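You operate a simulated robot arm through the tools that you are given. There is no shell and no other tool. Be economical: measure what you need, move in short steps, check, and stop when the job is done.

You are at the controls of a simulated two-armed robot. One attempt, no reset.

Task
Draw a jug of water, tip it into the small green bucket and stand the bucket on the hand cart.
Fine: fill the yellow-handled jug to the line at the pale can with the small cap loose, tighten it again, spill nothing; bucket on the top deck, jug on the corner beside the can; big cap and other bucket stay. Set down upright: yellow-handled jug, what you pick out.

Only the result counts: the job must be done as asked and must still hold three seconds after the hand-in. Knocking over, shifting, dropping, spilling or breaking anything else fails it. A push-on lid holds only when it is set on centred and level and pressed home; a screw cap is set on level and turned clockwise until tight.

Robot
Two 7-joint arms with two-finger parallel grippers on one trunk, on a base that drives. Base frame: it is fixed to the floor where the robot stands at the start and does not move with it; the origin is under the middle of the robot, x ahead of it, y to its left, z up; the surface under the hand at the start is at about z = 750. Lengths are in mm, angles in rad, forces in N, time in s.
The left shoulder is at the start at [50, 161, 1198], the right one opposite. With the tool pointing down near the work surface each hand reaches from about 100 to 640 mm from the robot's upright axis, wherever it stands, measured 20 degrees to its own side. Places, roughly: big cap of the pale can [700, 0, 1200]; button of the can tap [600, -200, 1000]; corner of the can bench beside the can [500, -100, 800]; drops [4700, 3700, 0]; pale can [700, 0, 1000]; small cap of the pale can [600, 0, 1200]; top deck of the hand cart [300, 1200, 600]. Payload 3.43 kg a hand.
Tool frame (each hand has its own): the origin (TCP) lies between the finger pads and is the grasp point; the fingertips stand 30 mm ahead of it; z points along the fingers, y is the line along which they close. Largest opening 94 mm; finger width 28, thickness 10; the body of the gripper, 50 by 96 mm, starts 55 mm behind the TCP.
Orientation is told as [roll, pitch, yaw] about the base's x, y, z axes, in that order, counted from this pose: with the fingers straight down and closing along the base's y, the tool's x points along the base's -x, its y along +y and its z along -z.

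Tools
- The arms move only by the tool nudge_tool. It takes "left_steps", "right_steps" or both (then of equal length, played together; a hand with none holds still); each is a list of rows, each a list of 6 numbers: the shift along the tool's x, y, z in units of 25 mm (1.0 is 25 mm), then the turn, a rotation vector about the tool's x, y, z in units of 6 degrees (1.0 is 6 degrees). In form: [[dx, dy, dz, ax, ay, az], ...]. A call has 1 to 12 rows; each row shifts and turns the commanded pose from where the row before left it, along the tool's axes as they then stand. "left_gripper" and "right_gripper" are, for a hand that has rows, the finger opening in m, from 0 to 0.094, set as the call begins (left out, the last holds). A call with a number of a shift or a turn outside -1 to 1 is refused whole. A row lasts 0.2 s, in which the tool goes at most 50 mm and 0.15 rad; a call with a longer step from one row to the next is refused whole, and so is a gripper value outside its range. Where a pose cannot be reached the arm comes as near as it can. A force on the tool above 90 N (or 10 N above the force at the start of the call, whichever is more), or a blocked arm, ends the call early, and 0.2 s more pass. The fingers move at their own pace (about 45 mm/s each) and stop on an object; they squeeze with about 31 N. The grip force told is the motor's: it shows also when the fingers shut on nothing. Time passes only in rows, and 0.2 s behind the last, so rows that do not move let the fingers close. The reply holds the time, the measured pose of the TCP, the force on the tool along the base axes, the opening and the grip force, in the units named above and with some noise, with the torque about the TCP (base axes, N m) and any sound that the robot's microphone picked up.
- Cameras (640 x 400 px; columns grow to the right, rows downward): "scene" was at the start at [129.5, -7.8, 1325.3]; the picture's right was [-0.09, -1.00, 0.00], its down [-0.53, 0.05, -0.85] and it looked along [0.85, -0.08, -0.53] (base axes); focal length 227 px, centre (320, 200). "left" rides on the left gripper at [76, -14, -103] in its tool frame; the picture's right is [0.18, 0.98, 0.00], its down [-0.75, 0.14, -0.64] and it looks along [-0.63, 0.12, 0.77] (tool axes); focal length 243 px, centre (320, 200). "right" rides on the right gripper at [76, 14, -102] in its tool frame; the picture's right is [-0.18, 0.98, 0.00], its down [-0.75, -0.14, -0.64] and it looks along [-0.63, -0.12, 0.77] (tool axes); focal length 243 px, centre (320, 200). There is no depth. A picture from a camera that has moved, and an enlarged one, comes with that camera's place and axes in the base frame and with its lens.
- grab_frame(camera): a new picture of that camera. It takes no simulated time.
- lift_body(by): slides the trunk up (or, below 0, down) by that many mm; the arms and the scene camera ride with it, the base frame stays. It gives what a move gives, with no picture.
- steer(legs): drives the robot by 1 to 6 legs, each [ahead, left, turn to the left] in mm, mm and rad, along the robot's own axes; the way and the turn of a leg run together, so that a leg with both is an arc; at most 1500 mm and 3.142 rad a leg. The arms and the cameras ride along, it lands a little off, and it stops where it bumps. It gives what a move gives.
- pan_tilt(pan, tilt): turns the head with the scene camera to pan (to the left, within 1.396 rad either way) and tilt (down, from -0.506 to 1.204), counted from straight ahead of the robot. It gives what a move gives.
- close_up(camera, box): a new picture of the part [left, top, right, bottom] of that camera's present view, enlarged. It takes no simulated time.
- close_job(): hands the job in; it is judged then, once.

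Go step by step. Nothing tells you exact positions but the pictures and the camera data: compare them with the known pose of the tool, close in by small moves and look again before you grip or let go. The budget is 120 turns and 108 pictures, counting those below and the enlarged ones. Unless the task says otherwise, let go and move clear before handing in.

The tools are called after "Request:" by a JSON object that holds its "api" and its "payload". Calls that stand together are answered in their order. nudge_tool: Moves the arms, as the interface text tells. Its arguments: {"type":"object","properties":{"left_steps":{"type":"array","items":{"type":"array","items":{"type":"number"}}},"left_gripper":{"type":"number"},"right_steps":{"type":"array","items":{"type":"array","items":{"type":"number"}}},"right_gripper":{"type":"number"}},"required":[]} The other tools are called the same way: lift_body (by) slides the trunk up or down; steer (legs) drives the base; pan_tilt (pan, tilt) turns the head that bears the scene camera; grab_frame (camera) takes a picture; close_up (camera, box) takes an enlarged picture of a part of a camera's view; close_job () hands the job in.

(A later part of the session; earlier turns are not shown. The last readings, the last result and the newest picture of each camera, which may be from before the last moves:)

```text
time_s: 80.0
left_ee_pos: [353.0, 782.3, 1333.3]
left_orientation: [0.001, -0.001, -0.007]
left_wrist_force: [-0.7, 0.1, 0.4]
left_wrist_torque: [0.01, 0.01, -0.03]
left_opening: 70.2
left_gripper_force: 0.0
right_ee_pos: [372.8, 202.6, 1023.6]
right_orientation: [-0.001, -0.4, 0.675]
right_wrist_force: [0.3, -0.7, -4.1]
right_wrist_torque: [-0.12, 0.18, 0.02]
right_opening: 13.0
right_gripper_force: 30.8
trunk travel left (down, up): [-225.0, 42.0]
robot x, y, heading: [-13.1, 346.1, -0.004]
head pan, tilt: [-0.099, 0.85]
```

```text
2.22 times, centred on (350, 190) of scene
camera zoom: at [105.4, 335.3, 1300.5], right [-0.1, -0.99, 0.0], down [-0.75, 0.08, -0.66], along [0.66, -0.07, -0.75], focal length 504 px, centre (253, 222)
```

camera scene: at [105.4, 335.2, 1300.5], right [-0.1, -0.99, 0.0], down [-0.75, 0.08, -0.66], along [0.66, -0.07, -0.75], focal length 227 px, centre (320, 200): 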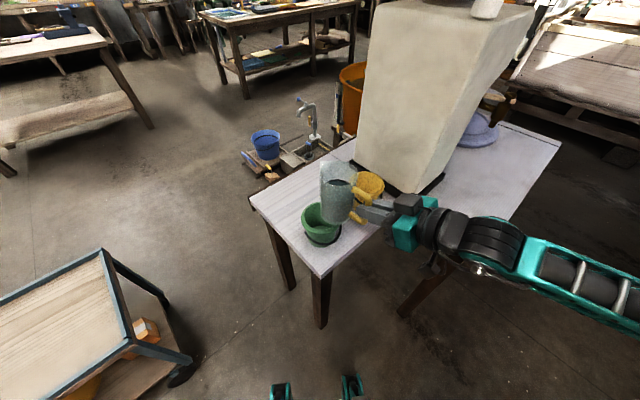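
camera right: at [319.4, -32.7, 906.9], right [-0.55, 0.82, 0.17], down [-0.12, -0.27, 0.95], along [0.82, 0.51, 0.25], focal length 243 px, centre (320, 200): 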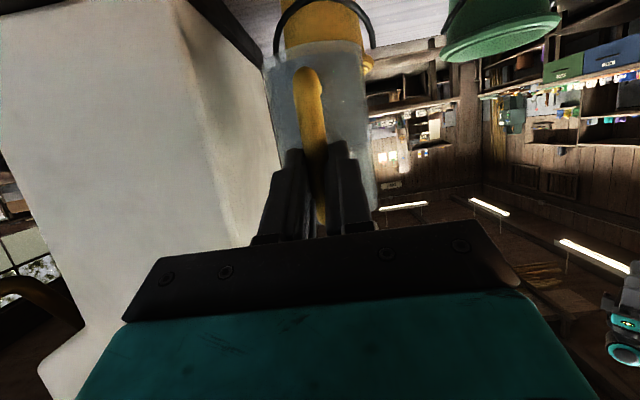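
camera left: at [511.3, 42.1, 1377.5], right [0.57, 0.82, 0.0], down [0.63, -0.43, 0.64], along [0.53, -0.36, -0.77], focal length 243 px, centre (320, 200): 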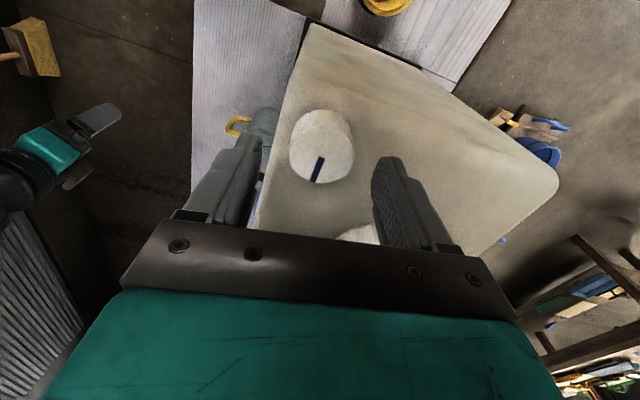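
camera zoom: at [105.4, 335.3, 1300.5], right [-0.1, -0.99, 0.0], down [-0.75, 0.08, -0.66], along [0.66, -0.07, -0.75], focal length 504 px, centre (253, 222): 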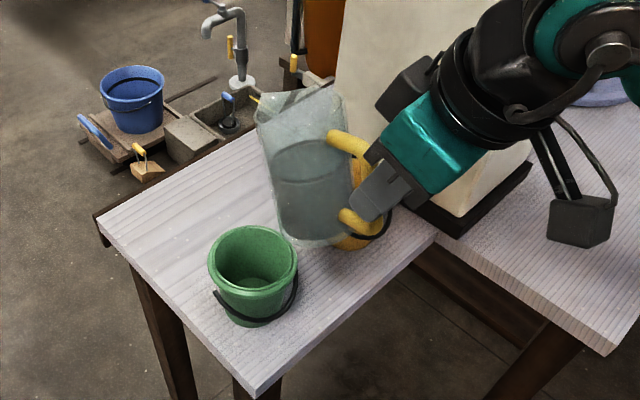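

The bucket settled back upright and nothing seems spilled. I'll check how the jug sits in the grip now.

Request:
{"api": "grab_frame", "payload": {"camera": "right"}}

Request:
{"api": "close_up", "payload": {"camera": "scene", "box": [320, 120, 390, 210]}}

```text
47 pictures are left
camera right: at [278.7, 145.7, 1089.9], right [-0.48, 0.87, 0.07], down [0.44, 0.17, 0.88], along [0.76, 0.46, -0.46], focal length 243 px, centre (320, 200)
```

right: 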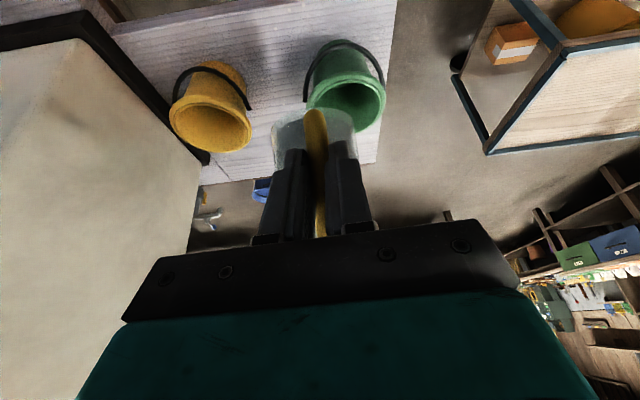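

```text
4.44 times, centred on (355, 165) of scene
camera zoom: at [105.4, 335.3, 1300.5], right [-0.1, -0.99, 0.0], down [-0.75, 0.08, -0.66], along [0.66, -0.07, -0.75], focal length 1007 px, centre (164, 356)
```

zoom: 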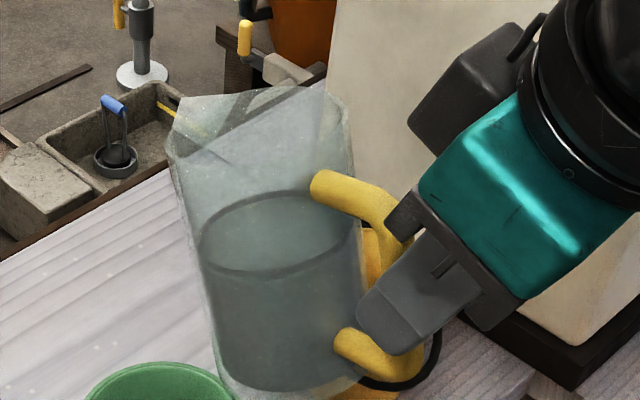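

The jug slipped about 25° in the grip, so its true tilt is now about 17°. The extra rotation needed seems reachable. I nudge the base closer, then tilt to about 45° with the jug higher above the bucket.

Request:
{"api": "steer", "payload": {"legs": [[40, 20, 0]]}}

Request:
{"api": "nudge_tool", "payload": {"right_steps": [[0.48, 0.18, 0, 0, 0.8, 0], [0.48, 0.18, 0, 0, 0.8, 0], [0.48, 0.18, 0, 0, 0.8, 0], [0.48, 0.18, 0, 0, 0.8, 0], [0.48, 0.18, 0, 0, 0.8, 0], [0, 0, 0, 0, 0, 0]]}}

Request:
{"api": "close_up", "payload": {"camera": "scene", "box": [250, 80, 430, 280]}}

```text
time_s: 80.9
left_ee_pos: [394.2, 802.3, 1333.5]
left_orientation: [0.0, 0.0, -0.005]
left_wrist_force: [0.2, -0.8, -0.8]
left_wrist_torque: [-0.02, 0.03, 0.0]
left_opening: 70.1
left_gripper_force: 0.1
right_ee_pos: [414.0, 222.6, 1024.0]
right_orientation: [-0.001, -0.4, 0.676]
right_wrist_force: [0.4, 0.5, -4.2]
right_wrist_torque: [-0.18, 0.2, 0.0]
right_opening: 13.0
right_gripper_force: 30.5
trunk travel left (down, up): [-225.0, 42.0]
robot x, y, heading: [25.1, 359.4, -0.01]
head pan, tilt: [-0.099, 0.85]
```

```text
time_s: 82.3
left_ee_pos: [392.0, 802.3, 1332.9]
left_orientation: [0.0, -0.002, -0.003]
left_wrist_force: [-0.2, 0.1, 0.7]
left_wrist_torque: [0.0, 0.0, -0.03]
left_opening: 70.1
left_gripper_force: 0.1
right_ee_pos: [353.4, 203.3, 1009.7]
right_orientation: [-0.003, 0.021, 0.676]
right_wrist_force: [0.5, 0.8, -3.9]
right_wrist_torque: [-0.06, 0.16, -0.02]
right_opening: 13.0
right_gripper_force: 30.9
trunk travel left (down, up): [-225.0, 42.0]
robot x, y, heading: [26.5, 363.7, -0.006]
head pan, tilt: [-0.099, 0.85]
```

```text
2.00 times, centred on (340, 180) of scene
camera zoom: at [145.3, 355.1, 1300.5], right [-0.1, -0.99, 0.0], down [-0.75, 0.08, -0.66], along [0.66, -0.07, -0.75], focal length 453 px, centre (280, 240)
```

zoom: 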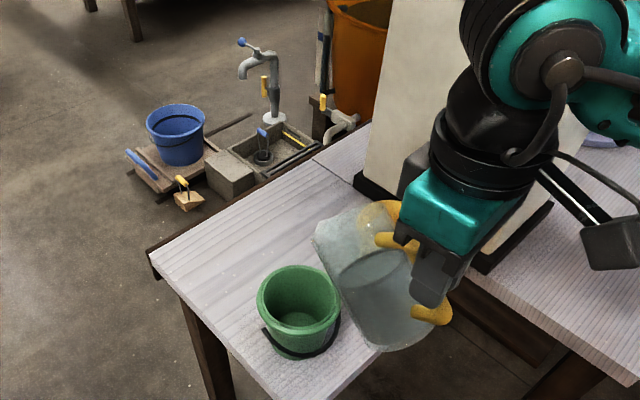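

The spout is right over the bucket centre with the jug tilted about 43°. I continue tilting while tracking the spout.

Request:
{"api": "nudge_tool", "payload": {"right_steps": [[-0.26, 0, -0.03, 0, 1, 0], [0, 0, 0, 0, 0, 0], [-0.26, 0, -0.03, 0, 1, 0], [0, 0, 0, 0, 0, 0], [0, 0, 0, 0, 0, 0], [-0.36, 0, -0.12, 0, 1, 0], [0, 0, 0, 0, 0, 0], [0, 0, 0, 0, 0, 0], [0, 0, 0, 0, 0, 0]]}}

Request:
{"api": "close_up", "payload": {"camera": "scene", "box": [250, 80, 430, 280]}}

```text
time_s: 84.3
left_ee_pos: [392.8, 801.8, 1333.4]
left_orientation: [0.0, -0.001, -0.006]
left_wrist_force: [0.2, 0.2, -0.5]
left_wrist_torque: [-0.02, 0.02, -0.02]
left_opening: 69.9
left_gripper_force: 0.1
right_ee_pos: [370.5, 217.9, 1012.5]
right_orientation: [0.001, 0.334, 0.675]
right_wrist_force: [0.8, 1.6, -3.1]
right_wrist_torque: [-0.01, 0.06, -0.01]
right_opening: 13.0
right_gripper_force: 30.7
trunk travel left (down, up): [-225.0, 42.0]
robot x, y, heading: [25.2, 363.1, -0.008]
head pan, tilt: [-0.099, 0.85]
```

```text
2.00 times, centred on (340, 180) of scene
camera zoom: at [145.2, 355.1, 1300.5], right [-0.1, -0.99, 0.0], down [-0.75, 0.08, -0.66], along [0.66, -0.07, -0.75], focal length 453 px, centre (280, 240)
```

zoom: 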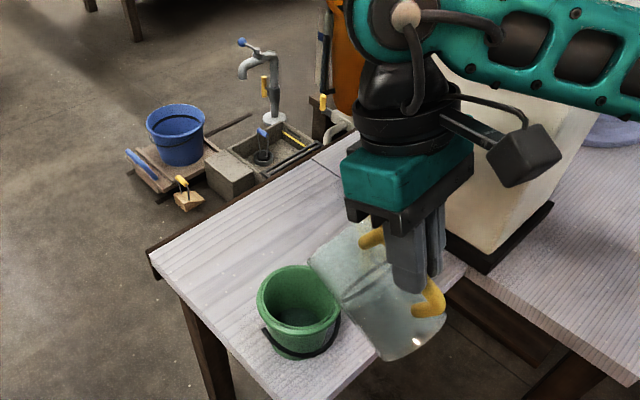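

Pouring is going into the bucket with the spout over its centre. Continuing.

Request:
{"api": "nudge_tool", "payload": {"right_steps": [[-0.36, 0, -0.12, 0, 1, 0], [0, 0, 0, 0, 0, 0], [0, 0, 0, 0, 0, 0], [-0.39, 0, -0.24, 0, 1, 0], [0, 0, 0, 0, 0, 0], [0, 0, 0, 0, 0, 0], [-0.39, 0, -0.26, 0, 1, 0], [0, 0, 0, 0, 0, 0], [0, 0, 0, 0, 0, 0]]}}

Request:
{"api": "close_up", "payload": {"camera": "scene", "box": [250, 80, 430, 280]}}

```text
time_s: 86.3
left_ee_pos: [393.0, 803.0, 1333.8]
left_orientation: [0.001, -0.003, -0.004]
left_wrist_force: [1.3, 0.7, 0.7]
left_wrist_torque: [-0.02, -0.02, -0.01]
left_opening: 70.1
left_gripper_force: 0.0
right_ee_pos: [397.3, 237.9, 1014.3]
right_orientation: [0.0, 0.647, 0.674]
right_wrist_force: [-0.3, 0.7, -2.1]
right_wrist_torque: [0.01, -0.02, 0.0]
right_opening: 12.9
right_gripper_force: 30.6
trunk travel left (down, up): [-225.0, 42.0]
robot x, y, heading: [28.0, 361.4, -0.006]
head pan, tilt: [-0.099, 0.85]
```

```text
2.00 times, centred on (340, 180) of scene
camera zoom: at [145.2, 355.4, 1300.5], right [-0.1, -0.99, 0.0], down [-0.75, 0.08, -0.66], along [0.66, -0.07, -0.75], focal length 453 px, centre (280, 240)
```

zoom: 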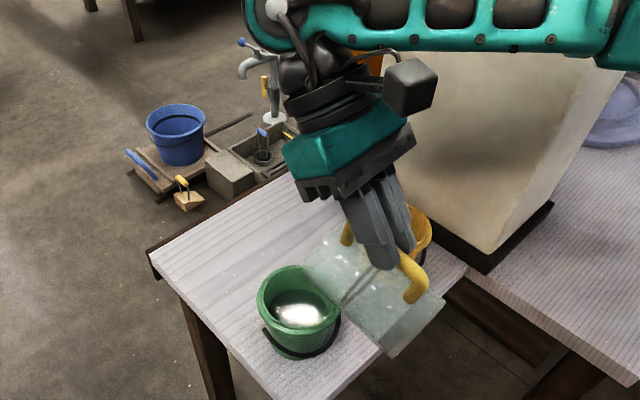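

Water is in the bucket and the jug is near 79°. I tilt further to empty it.

Request:
{"api": "nudge_tool", "payload": {"right_steps": [[-0.39, 0, -0.4, 0, 1, 0], [0, 0, 0, 0, 0, 0], [-0.39, 0, -0.4, 0, 1, 0], [0, 0, 0, 0, 0, 0], [-0.3, 0, -0.45, 0, 0.9, 0], [0, 0, 0, 0, 0, 0], [0, 0, 0, 0, 0, 0], [0, 0, 0, 0, 0, 0]]}}

Request:
{"api": "close_up", "payload": {"camera": "scene", "box": [250, 80, 430, 280]}}

```text
time_s: 88.1
left_ee_pos: [391.8, 801.6, 1333.8]
left_orientation: [0.001, -0.001, -0.005]
left_wrist_force: [0.2, -0.5, 0.3]
left_wrist_torque: [-0.01, -0.01, -0.01]
left_opening: 70.0
left_gripper_force: 0.1
right_ee_pos: [428.5, 264.1, 1018.9]
right_orientation: [0.001, 0.949, 0.675]
right_wrist_force: [-0.2, -0.1, -1.6]
right_wrist_torque: [0.05, -0.06, -0.04]
right_opening: 12.9
right_gripper_force: 31.3
trunk travel left (down, up): [-225.0, 42.0]
robot x, y, heading: [27.3, 361.0, -0.013]
head pan, tilt: [-0.099, 0.85]
```

```text
2.00 times, centred on (340, 180) of scene
camera zoom: at [145.1, 355.0, 1300.5], right [-0.1, -0.99, 0.0], down [-0.75, 0.08, -0.66], along [0.66, -0.07, -0.75], focal length 453 px, centre (280, 240)
```

zoom: 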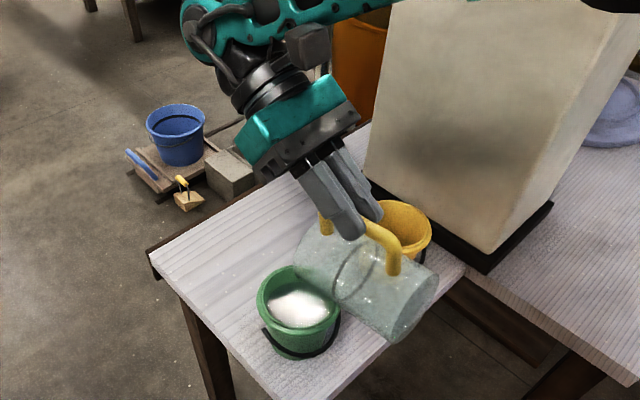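

Request:
{"api": "nudge_tool", "payload": {"right_steps": [[-0.2, 0, -0.4, 0, 1, 0], [0, 0, 0, 0, 0, 0], [0, 0, 0, 0, 0, 0], [0, 0, 0, 0, 0, 0], [0, 0, 0, 0, 0, 0], [0, 0, 0, 0, 0, 0]]}}

Request:
{"api": "close_up", "payload": {"camera": "scene", "box": [280, 160, 400, 270]}}

```text
time_s: 89.5
left_ee_pos: [393.0, 801.1, 1332.9]
left_orientation: [-0.001, -0.003, -0.006]
left_wrist_force: [-0.4, 0.1, -0.4]
left_wrist_torque: [0.02, 0.01, -0.02]
left_opening: 69.7
left_gripper_force: 0.0
right_ee_pos: [419.1, 267.0, 1016.8]
right_orientation: [-0.002, 1.053, 0.674]
right_wrist_force: [-0.6, -0.4, -1.3]
right_wrist_torque: [0.01, -0.01, 0.02]
right_opening: 12.9
right_gripper_force: 31.1
right hand out of reach, approached as far as the arm can: row 1
trunk travel left (down, up): [-225.0, 42.0]
robot x, y, heading: [31.6, 361.6, -0.002]
head pan, tilt: [-0.099, 0.85]
```

```text
3.64 times, centred on (340, 215) of scene
camera zoom: at [145.1, 355.2, 1300.5], right [-0.1, -0.99, 0.0], down [-0.75, 0.08, -0.66], along [0.66, -0.07, -0.75], focal length 824 px, centre (247, 146)
```

zoom: 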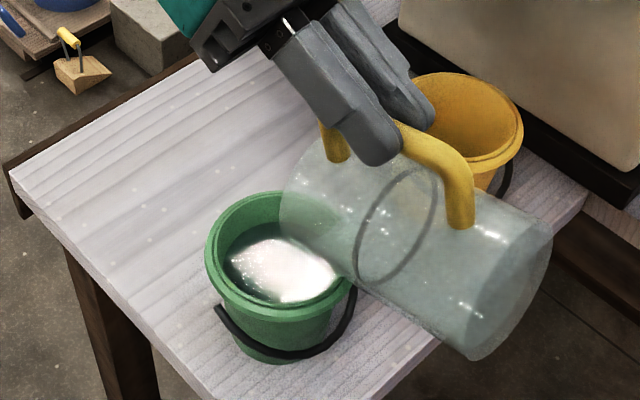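

The jug is empty (about 1.4 N) with no spills, and the bucket is filled. I raise and bring the jug back upright, retreating.

Request:
{"api": "nudge_tool", "payload": {"right_steps": [[0.87, 0, -0.5, 0, 0, 0], [0.87, 0, -0.5, 0, 0, 0], [0.4, 0, 0.3, 0, -1, 0], [0.4, 0, 0.3, 0, -1, 0], [0.4, 0, 0.3, 0, -1, 0], [0.4, 0, 0.3, 0, -1, 0], [0.45, 0, 0.2, 0, -1, 0], [0.45, 0, 0.15, 0, -1, 0], [0.48, 0, 0.1, 0, -1, 0], [0.5, 0, 0, 0, -1, 0], [0, 0, 0, 0, 0, 0]]}}

Request:
{"api": "nudge_tool", "payload": {"right_steps": [[0.2, 0, 0, 0, -1, 0], [0.2, 0, 0, 0, -1, 0], [0.2, 0, 0, 0, -1, 0], [0.2, 0, 0, 0, -1, 0], [0, 0, 0, 0, -1, 0], [0, 0, 0, 0, -1, 0], [0, 0, 0, 0, -1, 0], [0, 0, 0, 0, -1, 0], [0, 0, 0, 0, 0, 0]]}}

Request:
{"api": "grab_frame", "payload": {"camera": "scene"}}

```text
time_s: 91.9
left_ee_pos: [391.5, 801.9, 1333.5]
left_orientation: [0.0, -0.001, -0.003]
left_wrist_force: [-0.3, 0.0, 0.1]
left_wrist_torque: [-0.01, 0.02, 0.01]
left_opening: 70.1
left_gripper_force: 0.1
right_ee_pos: [330.8, 205.0, 1085.7]
right_orientation: [0.001, 0.215, 0.676]
right_wrist_force: [0.2, -0.1, -0.8]
right_wrist_torque: [0.02, -0.03, 0.0]
right_opening: 12.8
right_gripper_force: 30.9
right hand out of reach, approached as far as the arm can: row 1, 2
trunk travel left (down, up): [-225.0, 42.0]
robot x, y, heading: [25.3, 365.2, -0.008]
head pan, tilt: [-0.099, 0.85]
```

```text
time_s: 93.9
left_ee_pos: [393.2, 801.9, 1333.8]
left_orientation: [0.001, -0.001, -0.004]
left_wrist_force: [-0.9, -0.1, 0.5]
left_wrist_torque: [0.0, -0.01, -0.03]
left_opening: 70.1
left_gripper_force: 0.1
right_ee_pos: [375.0, 193.5, 1106.8]
right_orientation: [0.002, -0.62, 0.675]
right_wrist_force: [-0.1, 0.4, -1.1]
right_wrist_torque: [-0.04, 0.08, -0.01]
right_opening: 12.9
right_gripper_force: 30.8
right hand out of reach, approached as far as the arm can: row 5, 6, 7, 8
trunk travel left (down, up): [-225.0, 42.0]
robot x, y, heading: [24.7, 362.7, -0.004]
head pan, tilt: [-0.099, 0.85]
```

```text
40 pictures are left
camera scene: at [145.2, 355.3, 1300.5], right [-0.1, -0.99, 0.0], down [-0.75, 0.08, -0.66], along [0.66, -0.07, -0.75], focal length 227 px, centre (320, 200)
```

scene: 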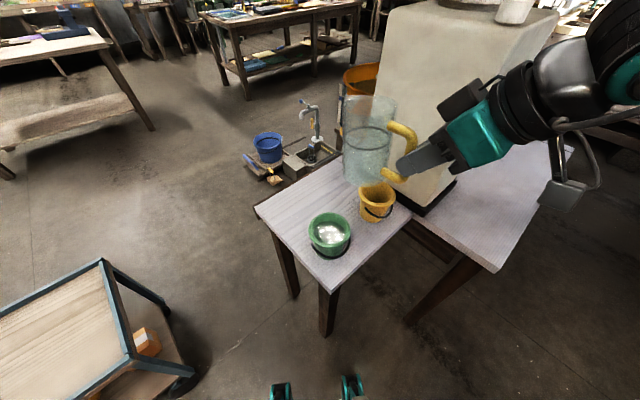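

The jug is nearly upright. I back off, drive right and come forward so the jug is above the can-bench corner, target jug centre about (475,-125).

Request:
{"api": "steer", "payload": {"legs": [[-60, 0, 0], [0, -363, 0], [105, 0, 0]]}}

Request:
{"api": "pan_tilt", "payload": {"pan": -0.3, "tilt": 0.7}}

Request:
{"api": "grab_frame", "payload": {"camera": "scene"}}

```text
time_s: 98.9
left_ee_pos: [437.0, 440.6, 1333.2]
left_orientation: [0.0, 0.0, -0.007]
left_wrist_force: [0.5, 0.3, -0.4]
left_wrist_torque: [-0.03, 0.01, -0.01]
left_opening: 70.1
left_gripper_force: 0.0
right_ee_pos: [417.7, -169.3, 1107.1]
right_orientation: [0.002, -0.618, 0.671]
right_wrist_force: [-0.3, -0.5, -0.9]
right_wrist_torque: [-0.05, 0.1, 0.06]
right_opening: 12.6
right_gripper_force: 31.4
trunk travel left (down, up): [-225.0, 42.0]
robot x, y, heading: [69.7, 3.4, -0.008]
head pan, tilt: [-0.099, 0.85]
```

```text
time_s: 99.7
left_ee_pos: [435.9, 440.1, 1333.4]
left_orientation: [0.001, -0.001, -0.006]
left_wrist_force: [-0.4, -0.3, 0.0]
left_wrist_torque: [0.0, 0.01, -0.01]
left_opening: 69.9
left_gripper_force: 0.1
right_ee_pos: [417.4, -167.0, 1107.3]
right_orientation: [0.002, -0.618, 0.672]
right_wrist_force: [0.8, 0.2, 0.0]
right_wrist_torque: [-0.06, 0.07, 0.01]
right_opening: 12.7
right_gripper_force: 31.7
trunk travel left (down, up): [-225.0, 42.0]
robot x, y, heading: [70.2, 2.8, -0.009]
head pan, tilt: [-0.3, 0.7]
```

```text
39 pictures are left
camera scene: at [190.3, -22.8, 1312.7], right [-0.3, -0.95, 0.0], down [-0.61, 0.2, -0.76], along [0.73, -0.23, -0.64], focal length 227 px, centre (320, 200)
```

scene: 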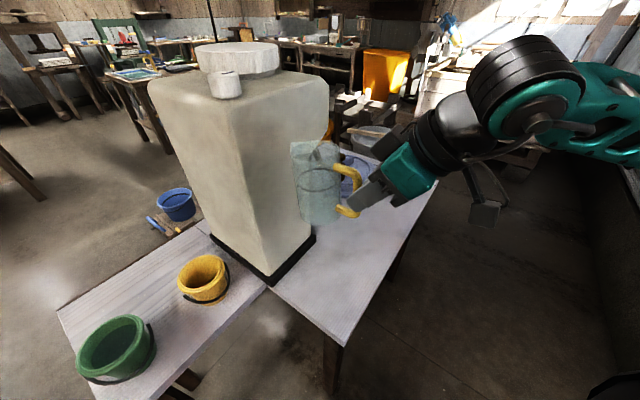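

I lower the jug 200 mm above the bench corner and check its uprightness.

Request:
{"api": "nudge_tool", "payload": {"right_steps": [[0.58, 0, 0.815, 0, 0, 0], [0.58, 0, 0.815, 0, 0, 0], [0.58, 0, 0.815, 0, 0, 0], [0.58, 0, 0.815, 0, 0, 0], [0.58, 0, 0.815, 0, 0, 0], [0.58, 0, 0.815, 0, 0, 0], [0.58, 0, 0.815, 0, 0, 0], [0.58, 0, 0.815, 0, 0, 0], [0, 0, 0, 0, 0, 0]]}}

Request:
{"api": "close_up", "payload": {"camera": "scene", "box": [260, 150, 460, 350]}}

Request:
{"api": "grab_frame", "payload": {"camera": "right"}}

```text
time_s: 101.7
left_ee_pos: [436.4, 440.7, 1333.1]
left_orientation: [0.0, -0.002, -0.006]
left_wrist_force: [-0.5, -0.4, 0.1]
left_wrist_torque: [0.0, 0.02, 0.01]
left_opening: 69.8
left_gripper_force: 0.0
right_ee_pos: [425.8, -169.0, 908.8]
right_orientation: [0.003, -0.617, 0.672]
right_wrist_force: [-0.5, 0.5, -1.2]
right_wrist_torque: [-0.05, 0.08, 0.03]
right_opening: 12.6
right_gripper_force: 30.9
right hand out of reach, approached as far as the arm can: row 1, 2
trunk travel left (down, up): [-225.0, 42.0]
robot x, y, heading: [70.0, 0.9, -0.009]
head pan, tilt: [-0.3, 0.7]
```

```text
2.00 times, centred on (360, 250) of scene
camera zoom: at [190.3, -22.9, 1312.8], right [-0.3, -0.95, 0.0], down [-0.61, 0.2, -0.76], along [0.73, -0.23, -0.64], focal length 453 px, centre (240, 100)
```

zoom: 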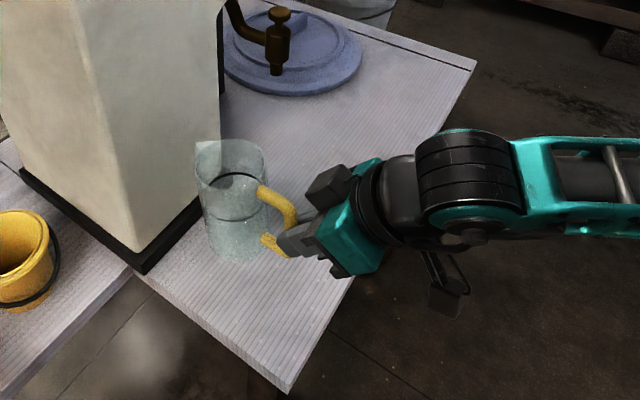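

```text
37 pictures are left
camera right: at [322.8, -232.3, 948.6], right [-0.5, 0.86, 0.11], down [0.28, 0.04, 0.96], along [0.82, 0.51, -0.26], focal length 243 px, centre (320, 200)
```

right: 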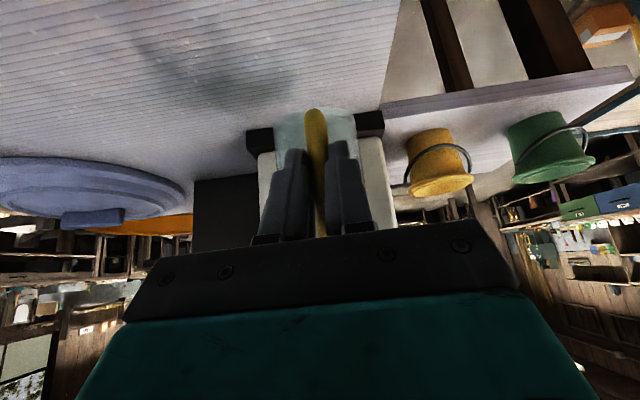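

Request:
{"api": "close_up", "payload": {"camera": "scene", "box": [335, 210, 405, 290]}}

```text
5.00 times, centred on (370, 250) of scene
camera zoom: at [190.3, -22.9, 1312.8], right [-0.3, -0.95, 0.0], down [-0.61, 0.2, -0.76], along [0.73, -0.23, -0.64], focal length 1133 px, centre (70, -50)
```

zoom: 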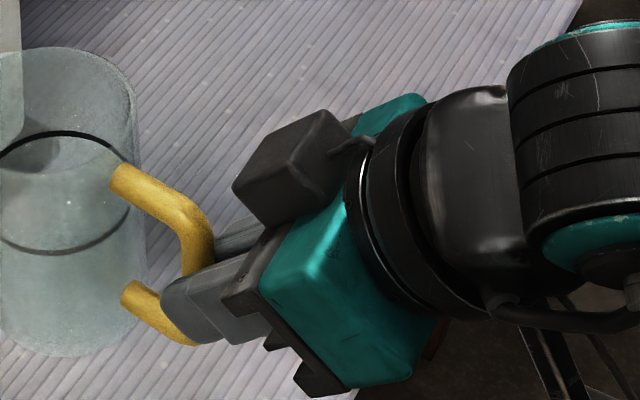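

Request:
{"api": "close_up", "payload": {"camera": "scene", "box": [325, 210, 395, 290]}}

```text
5.00 times, centred on (360, 250) of scene
camera zoom: at [190.3, -22.9, 1312.8], right [-0.3, -0.95, 0.0], down [-0.61, 0.2, -0.76], along [0.73, -0.23, -0.64], focal length 1133 px, centre (120, -50)
```

zoom: 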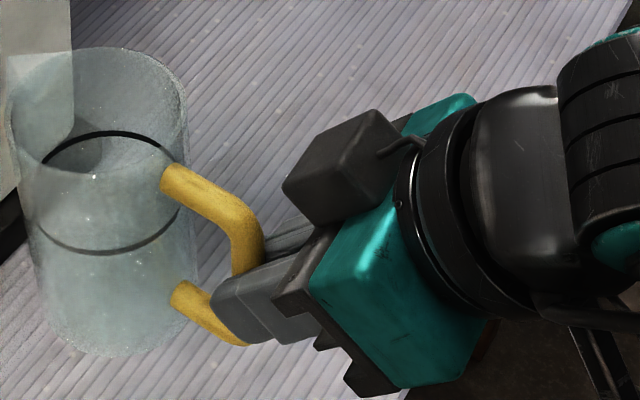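

The jug is within about 3° of upright. I correct that and lower most of the way.

Request:
{"api": "nudge_tool", "payload": {"right_steps": [[0, 0, 0, 0, -0.5, 0], [0.5, 0, 0.63, 0, 0, 0], [0.5, 0, 0.63, 0, 0, 0], [0.4, 0, 0.5, 0, 0, 0], [0, 0, 0, 0, 0, 0]]}}

Request:
{"api": "close_up", "payload": {"camera": "scene", "box": [310, 210, 410, 310]}}

```text
time_s: 102.8
left_ee_pos: [436.9, 440.1, 1334.2]
left_orientation: [-0.001, -0.002, -0.007]
left_wrist_force: [0.6, 0.1, -0.4]
left_wrist_torque: [0.0, -0.04, 0.01]
left_opening: 69.8
left_gripper_force: 0.1
right_ee_pos: [425.7, -168.6, 852.8]
right_orientation: [0.001, -0.673, 0.671]
right_wrist_force: [-0.5, 0.1, -1.3]
right_wrist_torque: [-0.04, 0.07, 0.0]
right_opening: 12.7
right_gripper_force: 30.9
trunk travel left (down, up): [-225.0, 42.0]
robot x, y, heading: [69.2, 5.0, -0.008]
head pan, tilt: [-0.3, 0.7]
```

```text
4.00 times, centred on (360, 260) of scene
camera zoom: at [190.3, -22.9, 1312.8], right [-0.3, -0.95, 0.0], down [-0.61, 0.2, -0.76], along [0.73, -0.23, -0.64], focal length 907 px, centre (160, -40)
```

zoom: 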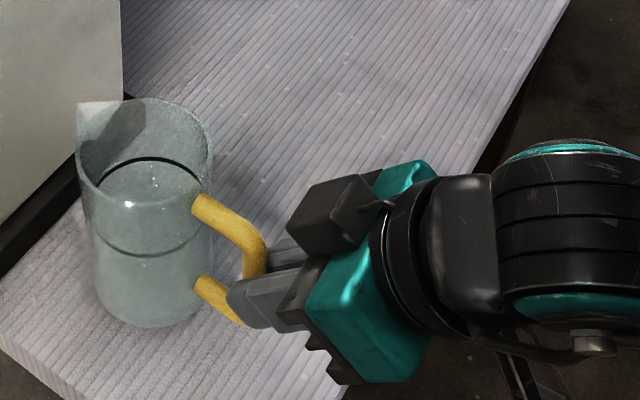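

Looks upright and clear of the can. I lower in 3 mm steps until contact.

Request:
{"api": "nudge_tool", "payload": {"right_steps": [[0.074, 0, 0.094, 0, 0, 0], [0.074, 0, 0.094, 0, 0, 0], [0.074, 0, 0.094, 0, 0, 0], [0, 0, 0, 0, 0, 0]]}}

Request:
{"api": "nudge_tool", "payload": {"right_steps": [[0.074, 0, 0.094, 0, 0, 0], [0.074, 0, 0.094, 0, 0, 0], [0, 0, 0, 0, 0, 0]]}}

```text
time_s: 103.8
left_ee_pos: [437.0, 440.3, 1333.2]
left_orientation: [0.0, -0.002, -0.006]
left_wrist_force: [0.0, 0.5, 0.5]
left_wrist_torque: [-0.01, -0.03, -0.04]
left_opening: 69.9
left_gripper_force: 0.1
right_ee_pos: [426.2, -168.5, 842.1]
right_orientation: [0.002, -0.67, 0.672]
right_wrist_force: [0.1, -0.3, -1.7]
right_wrist_torque: [-0.04, 0.08, 0.02]
right_opening: 12.8
right_gripper_force: 31.4
trunk travel left (down, up): [-225.0, 42.0]
robot x, y, heading: [71.9, 6.2, -0.005]
head pan, tilt: [-0.3, 0.7]
```

```text
time_s: 104.7
left_ee_pos: [436.3, 440.0, 1334.6]
left_orientation: [-0.001, -0.002, -0.006]
left_wrist_force: [0.2, 0.6, 0.2]
left_wrist_torque: [0.0, -0.03, 0.02]
left_opening: 69.9
left_gripper_force: 0.1
right_ee_pos: [426.6, -167.7, 836.5]
right_orientation: [0.002, -0.669, 0.672]
right_wrist_force: [-1.6, -0.9, -0.8]
right_wrist_torque: [-0.07, 0.05, -0.01]
right_opening: 13.2
right_gripper_force: 31.1
trunk travel left (down, up): [-225.0, 42.0]
robot x, y, heading: [68.8, 2.0, -0.004]
head pan, tilt: [-0.3, 0.7]
```

Request:
{"api": "nudge_tool", "payload": {"right_steps": [[0.05, 0, 0.063, 0, 0, 0], [0.05, 0, 0.063, 0, 0, 0], [0, 0, 0, 0, 0, 0]]}}

Request:
{"api": "nudge_tool", "payload": {"right_steps": [[0.05, 0, 0.063, 0, 0, 0], [0, 0, 0, 0, 0, 0]]}}

Request:
{"api": "close_up", "payload": {"camera": "scene", "box": [310, 210, 410, 310]}}

```text
time_s: 105.5
left_ee_pos: [435.2, 439.6, 1333.7]
left_orientation: [-0.002, -0.002, -0.009]
left_wrist_force: [0.5, 0.4, -0.2]
left_wrist_torque: [-0.01, -0.01, 0.0]
left_opening: 70.2
left_gripper_force: 0.0
right_ee_pos: [427.2, -166.9, 834.3]
right_orientation: [0.001, -0.675, 0.676]
right_wrist_force: [-1.4, -2.0, 9.1]
right_wrist_torque: [0.6, -0.8, 0.0]
right_opening: 13.1
right_gripper_force: 30.6
trunk travel left (down, up): [-225.0, 42.0]
robot x, y, heading: [76.5, 2.1, -0.01]
head pan, tilt: [-0.3, 0.7]
```

```text
time_s: 106.0
left_ee_pos: [436.2, 440.2, 1335.4]
left_orientation: [-0.001, -0.004, -0.008]
left_wrist_force: [0.1, 0.0, -1.2]
left_wrist_torque: [0.01, -0.01, 0.0]
left_opening: 70.0
left_gripper_force: 0.0
right_ee_pos: [426.4, -168.7, 831.5]
right_orientation: [0.0, -0.673, 0.673]
right_wrist_force: [-2.6, -1.9, 8.6]
right_wrist_torque: [0.6, -0.85, 0.04]
right_opening: 12.8
right_gripper_force: 30.8
trunk travel left (down, up): [-225.0, 42.0]
robot x, y, heading: [69.0, 2.7, -0.009]
head pan, tilt: [-0.3, 0.7]
```

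```text
4.00 times, centred on (360, 260) of scene
camera zoom: at [189.3, -22.9, 1312.9], right [-0.3, -0.95, 0.0], down [-0.61, 0.2, -0.77], along [0.73, -0.23, -0.64], focal length 907 px, centre (160, -40)
```

zoom: 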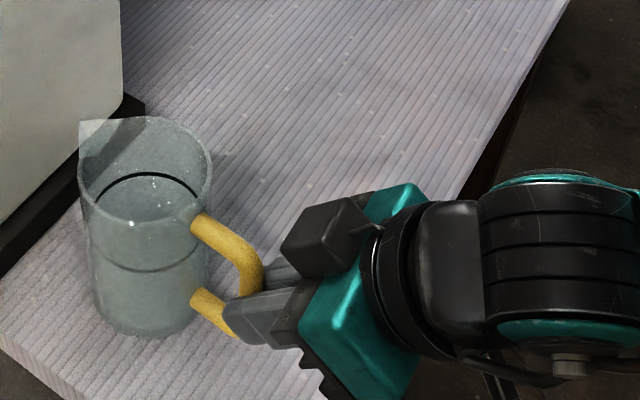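

In contact, about 10 N, and the jug sits upright. I open and withdraw along the finger axis.

Request:
{"api": "nudge_tool", "payload": {"right_steps": [[0, 0, 0, 0, 0, 0], [0, 0, 0, 0, 0, 0], [0, 0, 0, 0, 0, 0], [0, 0, -0.4, 0, 0, 0], [0, 0, -0.8, 0, 0, 0], [0, 0, -1, 0, 0, 0], [0, 0, -1, 0, 0, 0], [0, 0, -1, 0, 0, 0], [0, 0, -1, 0, 0, 0]], "right_gripper": 0.045}}

Request:
{"api": "close_up", "payload": {"camera": "scene", "box": [260, 170, 460, 330]}}

```text
time_s: 108.0
left_ee_pos: [436.0, 440.2, 1333.8]
left_orientation: [0.0, -0.002, -0.007]
left_wrist_force: [0.5, -0.3, 0.5]
left_wrist_torque: [-0.01, -0.05, -0.01]
left_opening: 70.0
left_gripper_force: 0.0
right_ee_pos: [377.9, -225.2, 921.9]
right_orientation: [0.004, -0.672, 0.672]
right_wrist_force: [0.4, 0.0, -1.0]
right_wrist_torque: [0.0, -0.03, -0.03]
right_opening: 45.1
right_gripper_force: 0.1
right hand out of reach, approached as far as the arm can: row 9
trunk travel left (down, up): [-225.0, 42.0]
robot x, y, heading: [67.6, 3.7, -0.008]
head pan, tilt: [-0.3, 0.7]
```

```text
2.50 times, centred on (360, 250) of scene
camera zoom: at [190.2, -22.9, 1312.7], right [-0.3, -0.95, 0.0], down [-0.61, 0.2, -0.77], along [0.73, -0.23, -0.64], focal length 567 px, centre (220, 75)
```

zoom: 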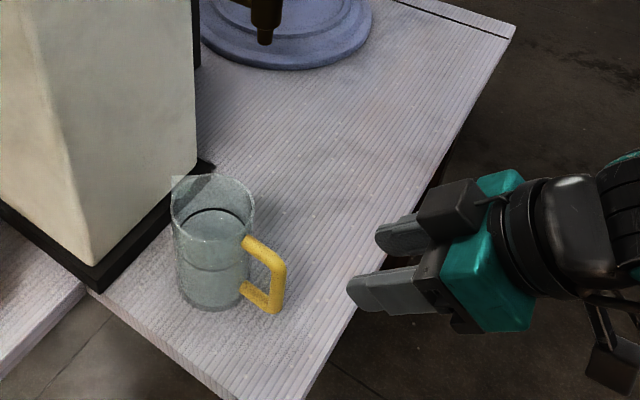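

The jug stands upright on the corner beside the can. Next the left hand comes down to look at the green bucket for a rim grip on its left side, and the right hand rises clear.

Request:
{"api": "nudge_tool", "payload": {"left_steps": [[0, -0.2, 1, 0, 0, 0], [0, -0.2, 1, 0, 0, 0], [0, -0.2, 1, 0, 0, 0], [0, -0.2, 1, 0, 0, 0], [0, -0.2, 1, 0, 0, 0], [0, -0.2, 1, 0, 0, 0], [0, -0.2, 1, 0, 0, 0], [0, -0.2, 1, 0, 0, 0], [0, -0.2, 1, 0, 0, 0], [0, -0.2, 1, 0, 0, 0], [0, -0.2, 1, 0, 0, 0], [0, -0.2, 1, 0, 0, 0]], "right_steps": [[0, -0.5, 0, 0, 0, 0], [-0.62, -0.5, -0.78, 0, 0, 0], [-0.62, 0, -0.78, 0, 0, 0], [-0.62, 0, -0.78, 0, 0, 0], [0, 0, 0, 0, 1, 0], [0, 0, 0, 0, 1, 0], [0, 0, 0, 0, 1, 0], [0, 0, 0, 0, 1, 0], [0, 0, 0, 0, 1, 0], [0, 0, 0, 0, 1, 0], [0, 0, 0, 0, 0, 0], [0, 0, 0, 0, 0, 0]]}}

Request:
{"api": "grab_frame", "payload": {"camera": "left"}}

Request:
{"api": "pan_tilt", "payload": {"pan": 0.4, "tilt": 0.85}}

Request:
{"api": "grab_frame", "payload": {"camera": "scene"}}

```text
time_s: 110.7
left_ee_pos: [437.2, 380.8, 1034.2]
left_orientation: [0.0, -0.002, -0.006]
left_wrist_force: [0.3, -0.4, -0.3]
left_wrist_torque: [0.01, -0.02, 0.01]
left_opening: 69.9
left_gripper_force: 0.1
right_ee_pos: [401.6, -248.6, 994.6]
right_orientation: [0.0, -0.041, 0.673]
right_wrist_force: [0.1, 0.4, 0.0]
right_wrist_torque: [0.0, 0.01, -0.04]
right_opening: 44.9
right_gripper_force: 0.1
right hand out of reach, approached as far as the arm can: row 4
trunk travel left (down, up): [-225.0, 42.0]
robot x, y, heading: [71.1, 5.0, -0.009]
head pan, tilt: [-0.3, 0.7]
```

```text
31 pictures are left
camera left: at [360.2, 365.6, 1135.1], right [-0.18, 0.98, 0.0], down [0.75, 0.14, 0.64], along [0.63, 0.11, -0.77], focal length 243 px, centre (320, 200)
```

left: 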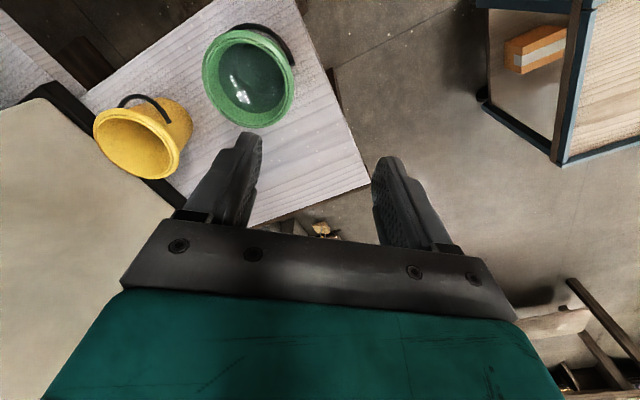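

```text
time_s: 111.7
left_ee_pos: [436.4, 381.5, 1035.1]
left_orientation: [0.0, 0.0, -0.009]
left_wrist_force: [-0.1, 0.3, 0.3]
left_wrist_torque: [0.01, -0.01, 0.02]
left_opening: 69.6
left_gripper_force: 0.2
right_ee_pos: [401.8, -249.9, 995.0]
right_orientation: [0.001, -0.043, 0.673]
right_wrist_force: [0.1, 0.4, -0.3]
right_wrist_torque: [0.02, 0.03, -0.02]
right_opening: 45.0
right_gripper_force: 0.1
trunk travel left (down, up): [-225.0, 42.0]
robot x, y, heading: [71.4, 2.1, -0.011]
head pan, tilt: [0.4, 0.85]
```

```text
30 pictures are left
camera scene: at [181.6, 32.6, 1300.5], right [0.38, -0.92, 0.0], down [-0.69, -0.29, -0.66], along [0.61, 0.25, -0.75], focal length 227 px, centre (320, 200)
```

scene: 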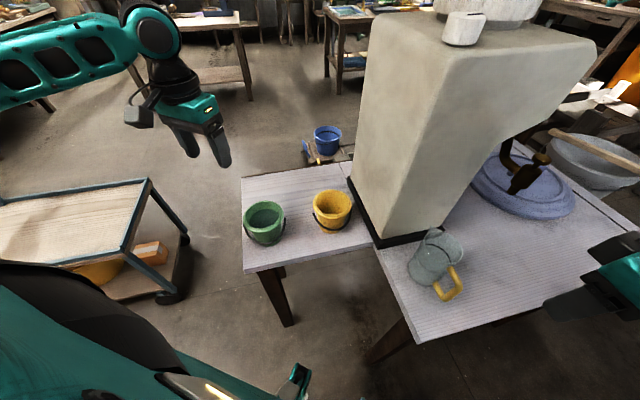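

Bucket rim centre is about (444,296) with radius about 51, and its bail hangs on the (-x,+y) side. I'll grip the rim at the (+x,+y) side with yaw -45°, approaching above first.

Request:
{"api": "nudge_tool", "payload": {"left_steps": [[-0.336, -0.4, 0.6, 0, 0, 0.93], [0, 0, 0.6, 0, 0, 0.93], [0, 0, 0.6, 0, 0, 0.93], [0, 0, 0.6, 0, 0, 0.93], [0, 0, 0.6, 0, 0, 0.93], [0, 0, 0, 0, 0, 0.93], [0, 0, 0, 0, 0, 0.93], [0, 0, 0, 0, 0, 0.93]], "left_gripper": 0.05}}

Request:
{"api": "grab_frame", "payload": {"camera": "left"}}

```text
time_s: 113.5
left_ee_pos: [444.3, 370.0, 959.0]
left_orientation: [0.002, 0.0, -0.788]
left_wrist_force: [0.0, 0.9, -0.5]
left_wrist_torque: [-0.02, -0.01, -0.02]
left_opening: 49.8
left_gripper_force: 0.0
right_ee_pos: [400.5, -249.1, 994.3]
right_orientation: [0.0, -0.043, 0.672]
right_wrist_force: [-0.5, -0.1, -0.4]
right_wrist_torque: [-0.01, 0.02, 0.0]
right_opening: 45.2
right_gripper_force: 0.0
trunk travel left (down, up): [-225.0, 42.0]
robot x, y, heading: [67.0, 3.3, -0.01]
head pan, tilt: [0.4, 0.85]
```

```text
29 pictures are left
camera left: at [380.8, 414.1, 1060.3], right [0.57, 0.82, 0.0], down [0.63, -0.44, 0.64], along [0.53, -0.36, -0.77], focal length 243 px, centre (320, 200)
```

left: 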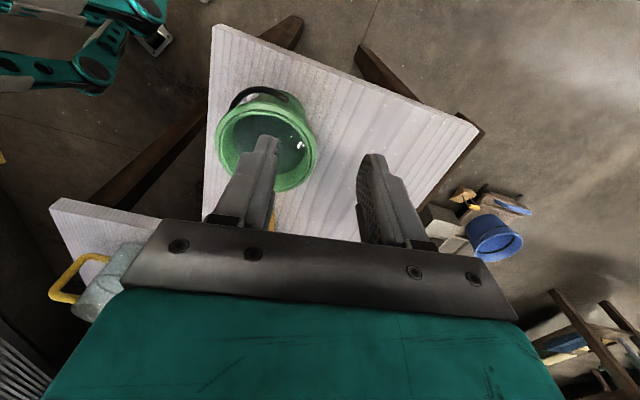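

I shift along tool x by about -44 mm to sit over the rim point, and lower to just above the rim to check.

Request:
{"api": "nudge_tool", "payload": {"left_steps": [[-0.88, 0.06, 0, 0, 0, 0], [-0.88, 0.06, 0, 0, 0, 0], [0, 0, 0.8, 0, 0, 0], [0, 0, 0.8, 0, 0, 0], [0, 0, 0.8, 0, 0, 0], [0, 0, 0, 0, 0, 0]]}}

Request:
{"api": "grab_frame", "payload": {"camera": "left"}}

Request:
{"api": "close_up", "payload": {"camera": "scene", "box": [200, 140, 340, 270]}}

```text
time_s: 114.9
left_ee_pos: [478.0, 340.9, 897.3]
left_orientation: [0.002, 0.001, -0.787]
left_wrist_force: [-0.4, -0.2, -0.3]
left_wrist_torque: [0.0, 0.0, -0.03]
left_opening: 49.7
left_gripper_force: 0.1
right_ee_pos: [402.2, -249.6, 995.1]
right_orientation: [0.002, -0.043, 0.67]
right_wrist_force: [-0.4, 0.1, 0.1]
right_wrist_torque: [0.0, -0.01, -0.01]
right_opening: 45.2
right_gripper_force: 0.1
trunk travel left (down, up): [-225.0, 42.0]
robot x, y, heading: [70.5, 4.2, -0.011]
head pan, tilt: [0.4, 0.85]
```

```text
28 pictures are left
camera left: at [414.1, 384.4, 999.8], right [0.57, 0.82, 0.0], down [0.63, -0.43, 0.64], along [0.53, -0.36, -0.77], focal length 243 px, centre (320, 200)
```

left: 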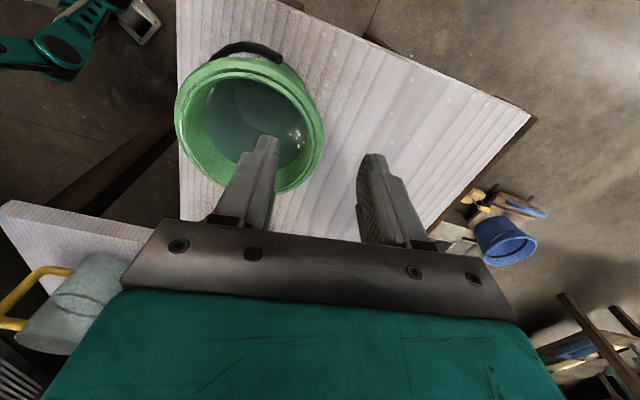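

```text
3.08 times, centred on (270, 205) of scene
camera zoom: at [181.5, 32.7, 1300.5], right [0.38, -0.92, 0.0], down [-0.69, -0.29, -0.66], along [0.61, 0.25, -0.75], focal length 697 px, centre (474, 185)
```

zoom: 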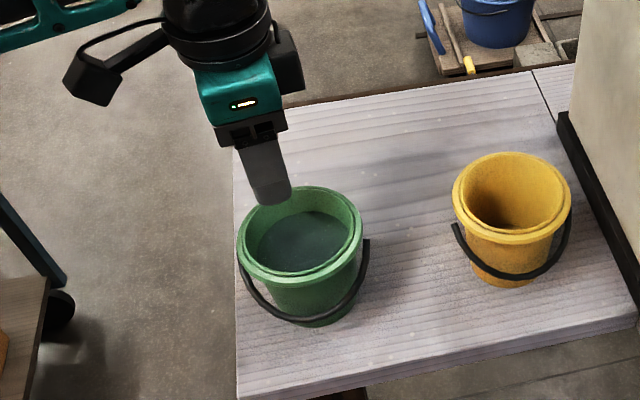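

Rim z is about 849 and the fingers straddle the rim well (radial offset 48 mm). I lower 42 mm and close.

Request:
{"api": "nudge_tool", "payload": {"left_steps": [[0, 0, 0.6, 0, 0, 0], [0, 0, 0.6, 0, 0, 0], [0, 0, 0.5, 0, 0, 0], [0, 0, 0, 0, 0, 0]]}}

Request:
{"api": "grab_frame", "payload": {"camera": "left"}}

Request:
{"api": "close_up", "payload": {"camera": "scene", "box": [220, 150, 320, 250]}}

```text
time_s: 115.9
left_ee_pos: [478.5, 340.7, 855.9]
left_orientation: [0.002, -0.001, -0.788]
left_wrist_force: [0.1, -0.2, -0.5]
left_wrist_torque: [0.01, -0.04, 0.01]
left_opening: 50.0
left_gripper_force: 0.0
right_ee_pos: [402.6, -248.7, 994.2]
right_orientation: [0.003, -0.044, 0.673]
right_wrist_force: [-0.5, 0.4, 0.6]
right_wrist_torque: [0.02, 0.0, 0.03]
right_opening: 44.8
right_gripper_force: 0.1
trunk travel left (down, up): [-225.0, 42.0]
robot x, y, heading: [70.0, 3.1, -0.01]
head pan, tilt: [0.4, 0.85]
```

```text
26 pictures are left
camera left: at [414.2, 384.4, 957.7], right [0.57, 0.82, 0.0], down [0.63, -0.43, 0.64], along [0.53, -0.36, -0.77], focal length 243 px, centre (320, 200)
```

left: 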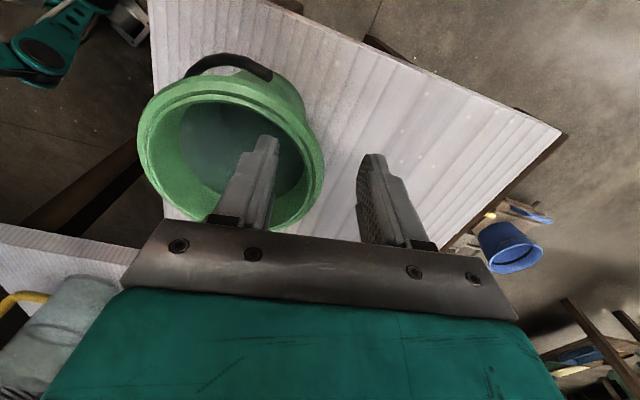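

```text
4.00 times, centred on (270, 200) of scene
camera zoom: at [181.6, 32.7, 1300.5], right [0.38, -0.92, 0.0], down [-0.69, -0.29, -0.66], along [0.61, 0.25, -0.75], focal length 907 px, centre (520, 200)
```

zoom: 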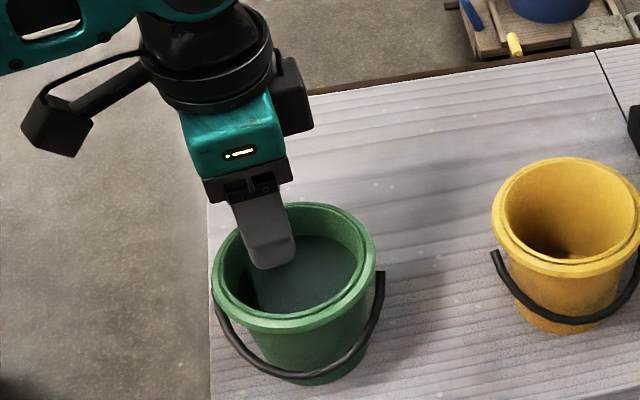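

Straddling the rim correctly, with the inner finger inside the bucket. Closing.

Request:
{"api": "nudge_tool", "payload": {"left_steps": [[0, 0, 0, 0, 0, 0], [0, 0, 0, 0, 0, 0], [0, 0, 0, 0, 0, 0], [0, 0, 0, 0, 0, 0], [0, 0, 0, 0, 0, 0]], "left_gripper": 0.0}}

Request:
{"api": "close_up", "payload": {"camera": "scene", "box": [220, 150, 320, 250]}}

```text
time_s: 117.1
left_ee_pos: [477.3, 341.5, 856.6]
left_orientation: [-0.001, -0.002, -0.79]
left_wrist_force: [-1.3, -1.5, 3.8]
left_wrist_torque: [-0.42, 0.48, 0.08]
left_opening: 5.8
left_gripper_force: 30.8
right_ee_pos: [401.3, -249.8, 994.1]
right_orientation: [0.002, -0.045, 0.671]
right_wrist_force: [-0.5, -0.3, 0.7]
right_wrist_torque: [-0.02, -0.02, 0.02]
right_opening: 45.2
right_gripper_force: 0.0
trunk travel left (down, up): [-225.0, 42.0]
robot x, y, heading: [67.3, 6.4, -0.007]
head pan, tilt: [0.4, 0.85]
```

```text
4.00 times, centred on (270, 200) of scene
camera zoom: at [181.2, 32.4, 1300.6], right [0.38, -0.92, 0.0], down [-0.69, -0.29, -0.66], along [0.61, 0.25, -0.75], focal length 907 px, centre (520, 200)
```

zoom: 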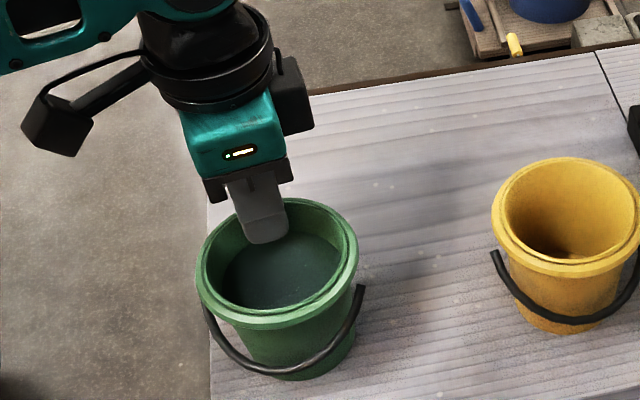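

Rim gripped (5.8 mm wall). I lift slowly and check the bucket's level.

Request:
{"api": "nudge_tool", "payload": {"left_steps": [[0, 0, -0.15, 0, 0, 0], [0, 0, -0.25, 0, 0, 0], [0, 0, -0.4, 0, 0, 0], [0, 0, -0.4, 0, 0, 0], [0, 0, 0, 0, 0, 0]]}}

Request:
{"api": "grab_frame", "payload": {"camera": "left"}}

Request:
{"api": "close_up", "payload": {"camera": "scene", "box": [220, 150, 320, 250]}}

```text
time_s: 118.3
left_ee_pos: [477.7, 341.3, 885.6]
left_orientation: [0.002, -0.002, -0.786]
left_wrist_force: [-1.0, -0.5, -3.0]
left_wrist_torque: [0.06, -0.13, -0.04]
left_opening: 4.3
left_gripper_force: 30.9
right_ee_pos: [402.9, -247.6, 995.1]
right_orientation: [0.002, -0.041, 0.673]
right_wrist_force: [0.1, 0.3, -0.5]
right_wrist_torque: [0.0, 0.0, 0.01]
right_opening: 45.0
right_gripper_force: 0.1
trunk travel left (down, up): [-225.0, 42.0]
robot x, y, heading: [65.3, 4.7, -0.012]
head pan, tilt: [0.4, 0.85]
```

```text
23 pictures are left
camera left: at [414.1, 384.7, 988.0], right [0.57, 0.82, 0.0], down [0.63, -0.43, 0.64], along [0.53, -0.36, -0.77], focal length 243 px, centre (320, 200)
```

left: 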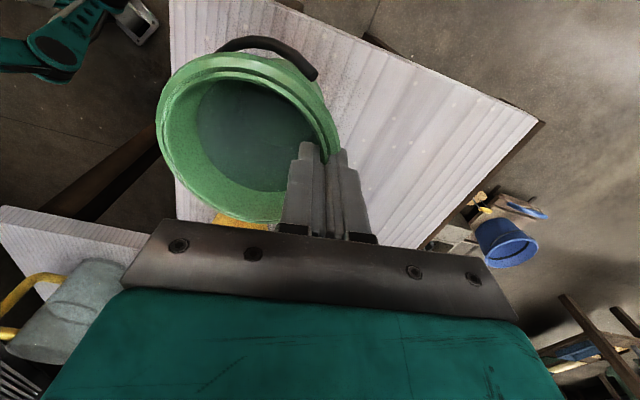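

```text
4.00 times, centred on (270, 200) of scene
camera zoom: at [181.8, 32.9, 1300.5], right [0.38, -0.92, 0.0], down [-0.69, -0.29, -0.66], along [0.61, 0.25, -0.75], focal length 907 px, centre (520, 200)
```

zoom: 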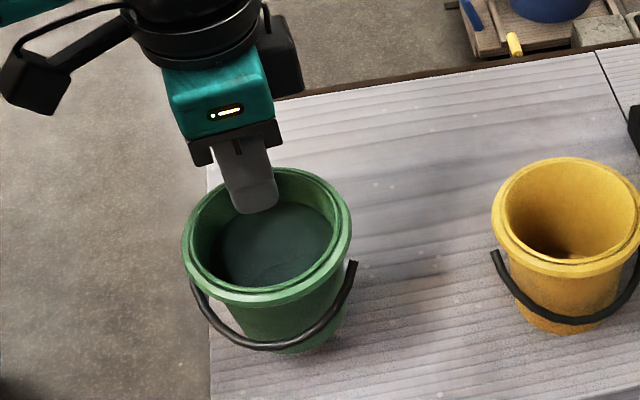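

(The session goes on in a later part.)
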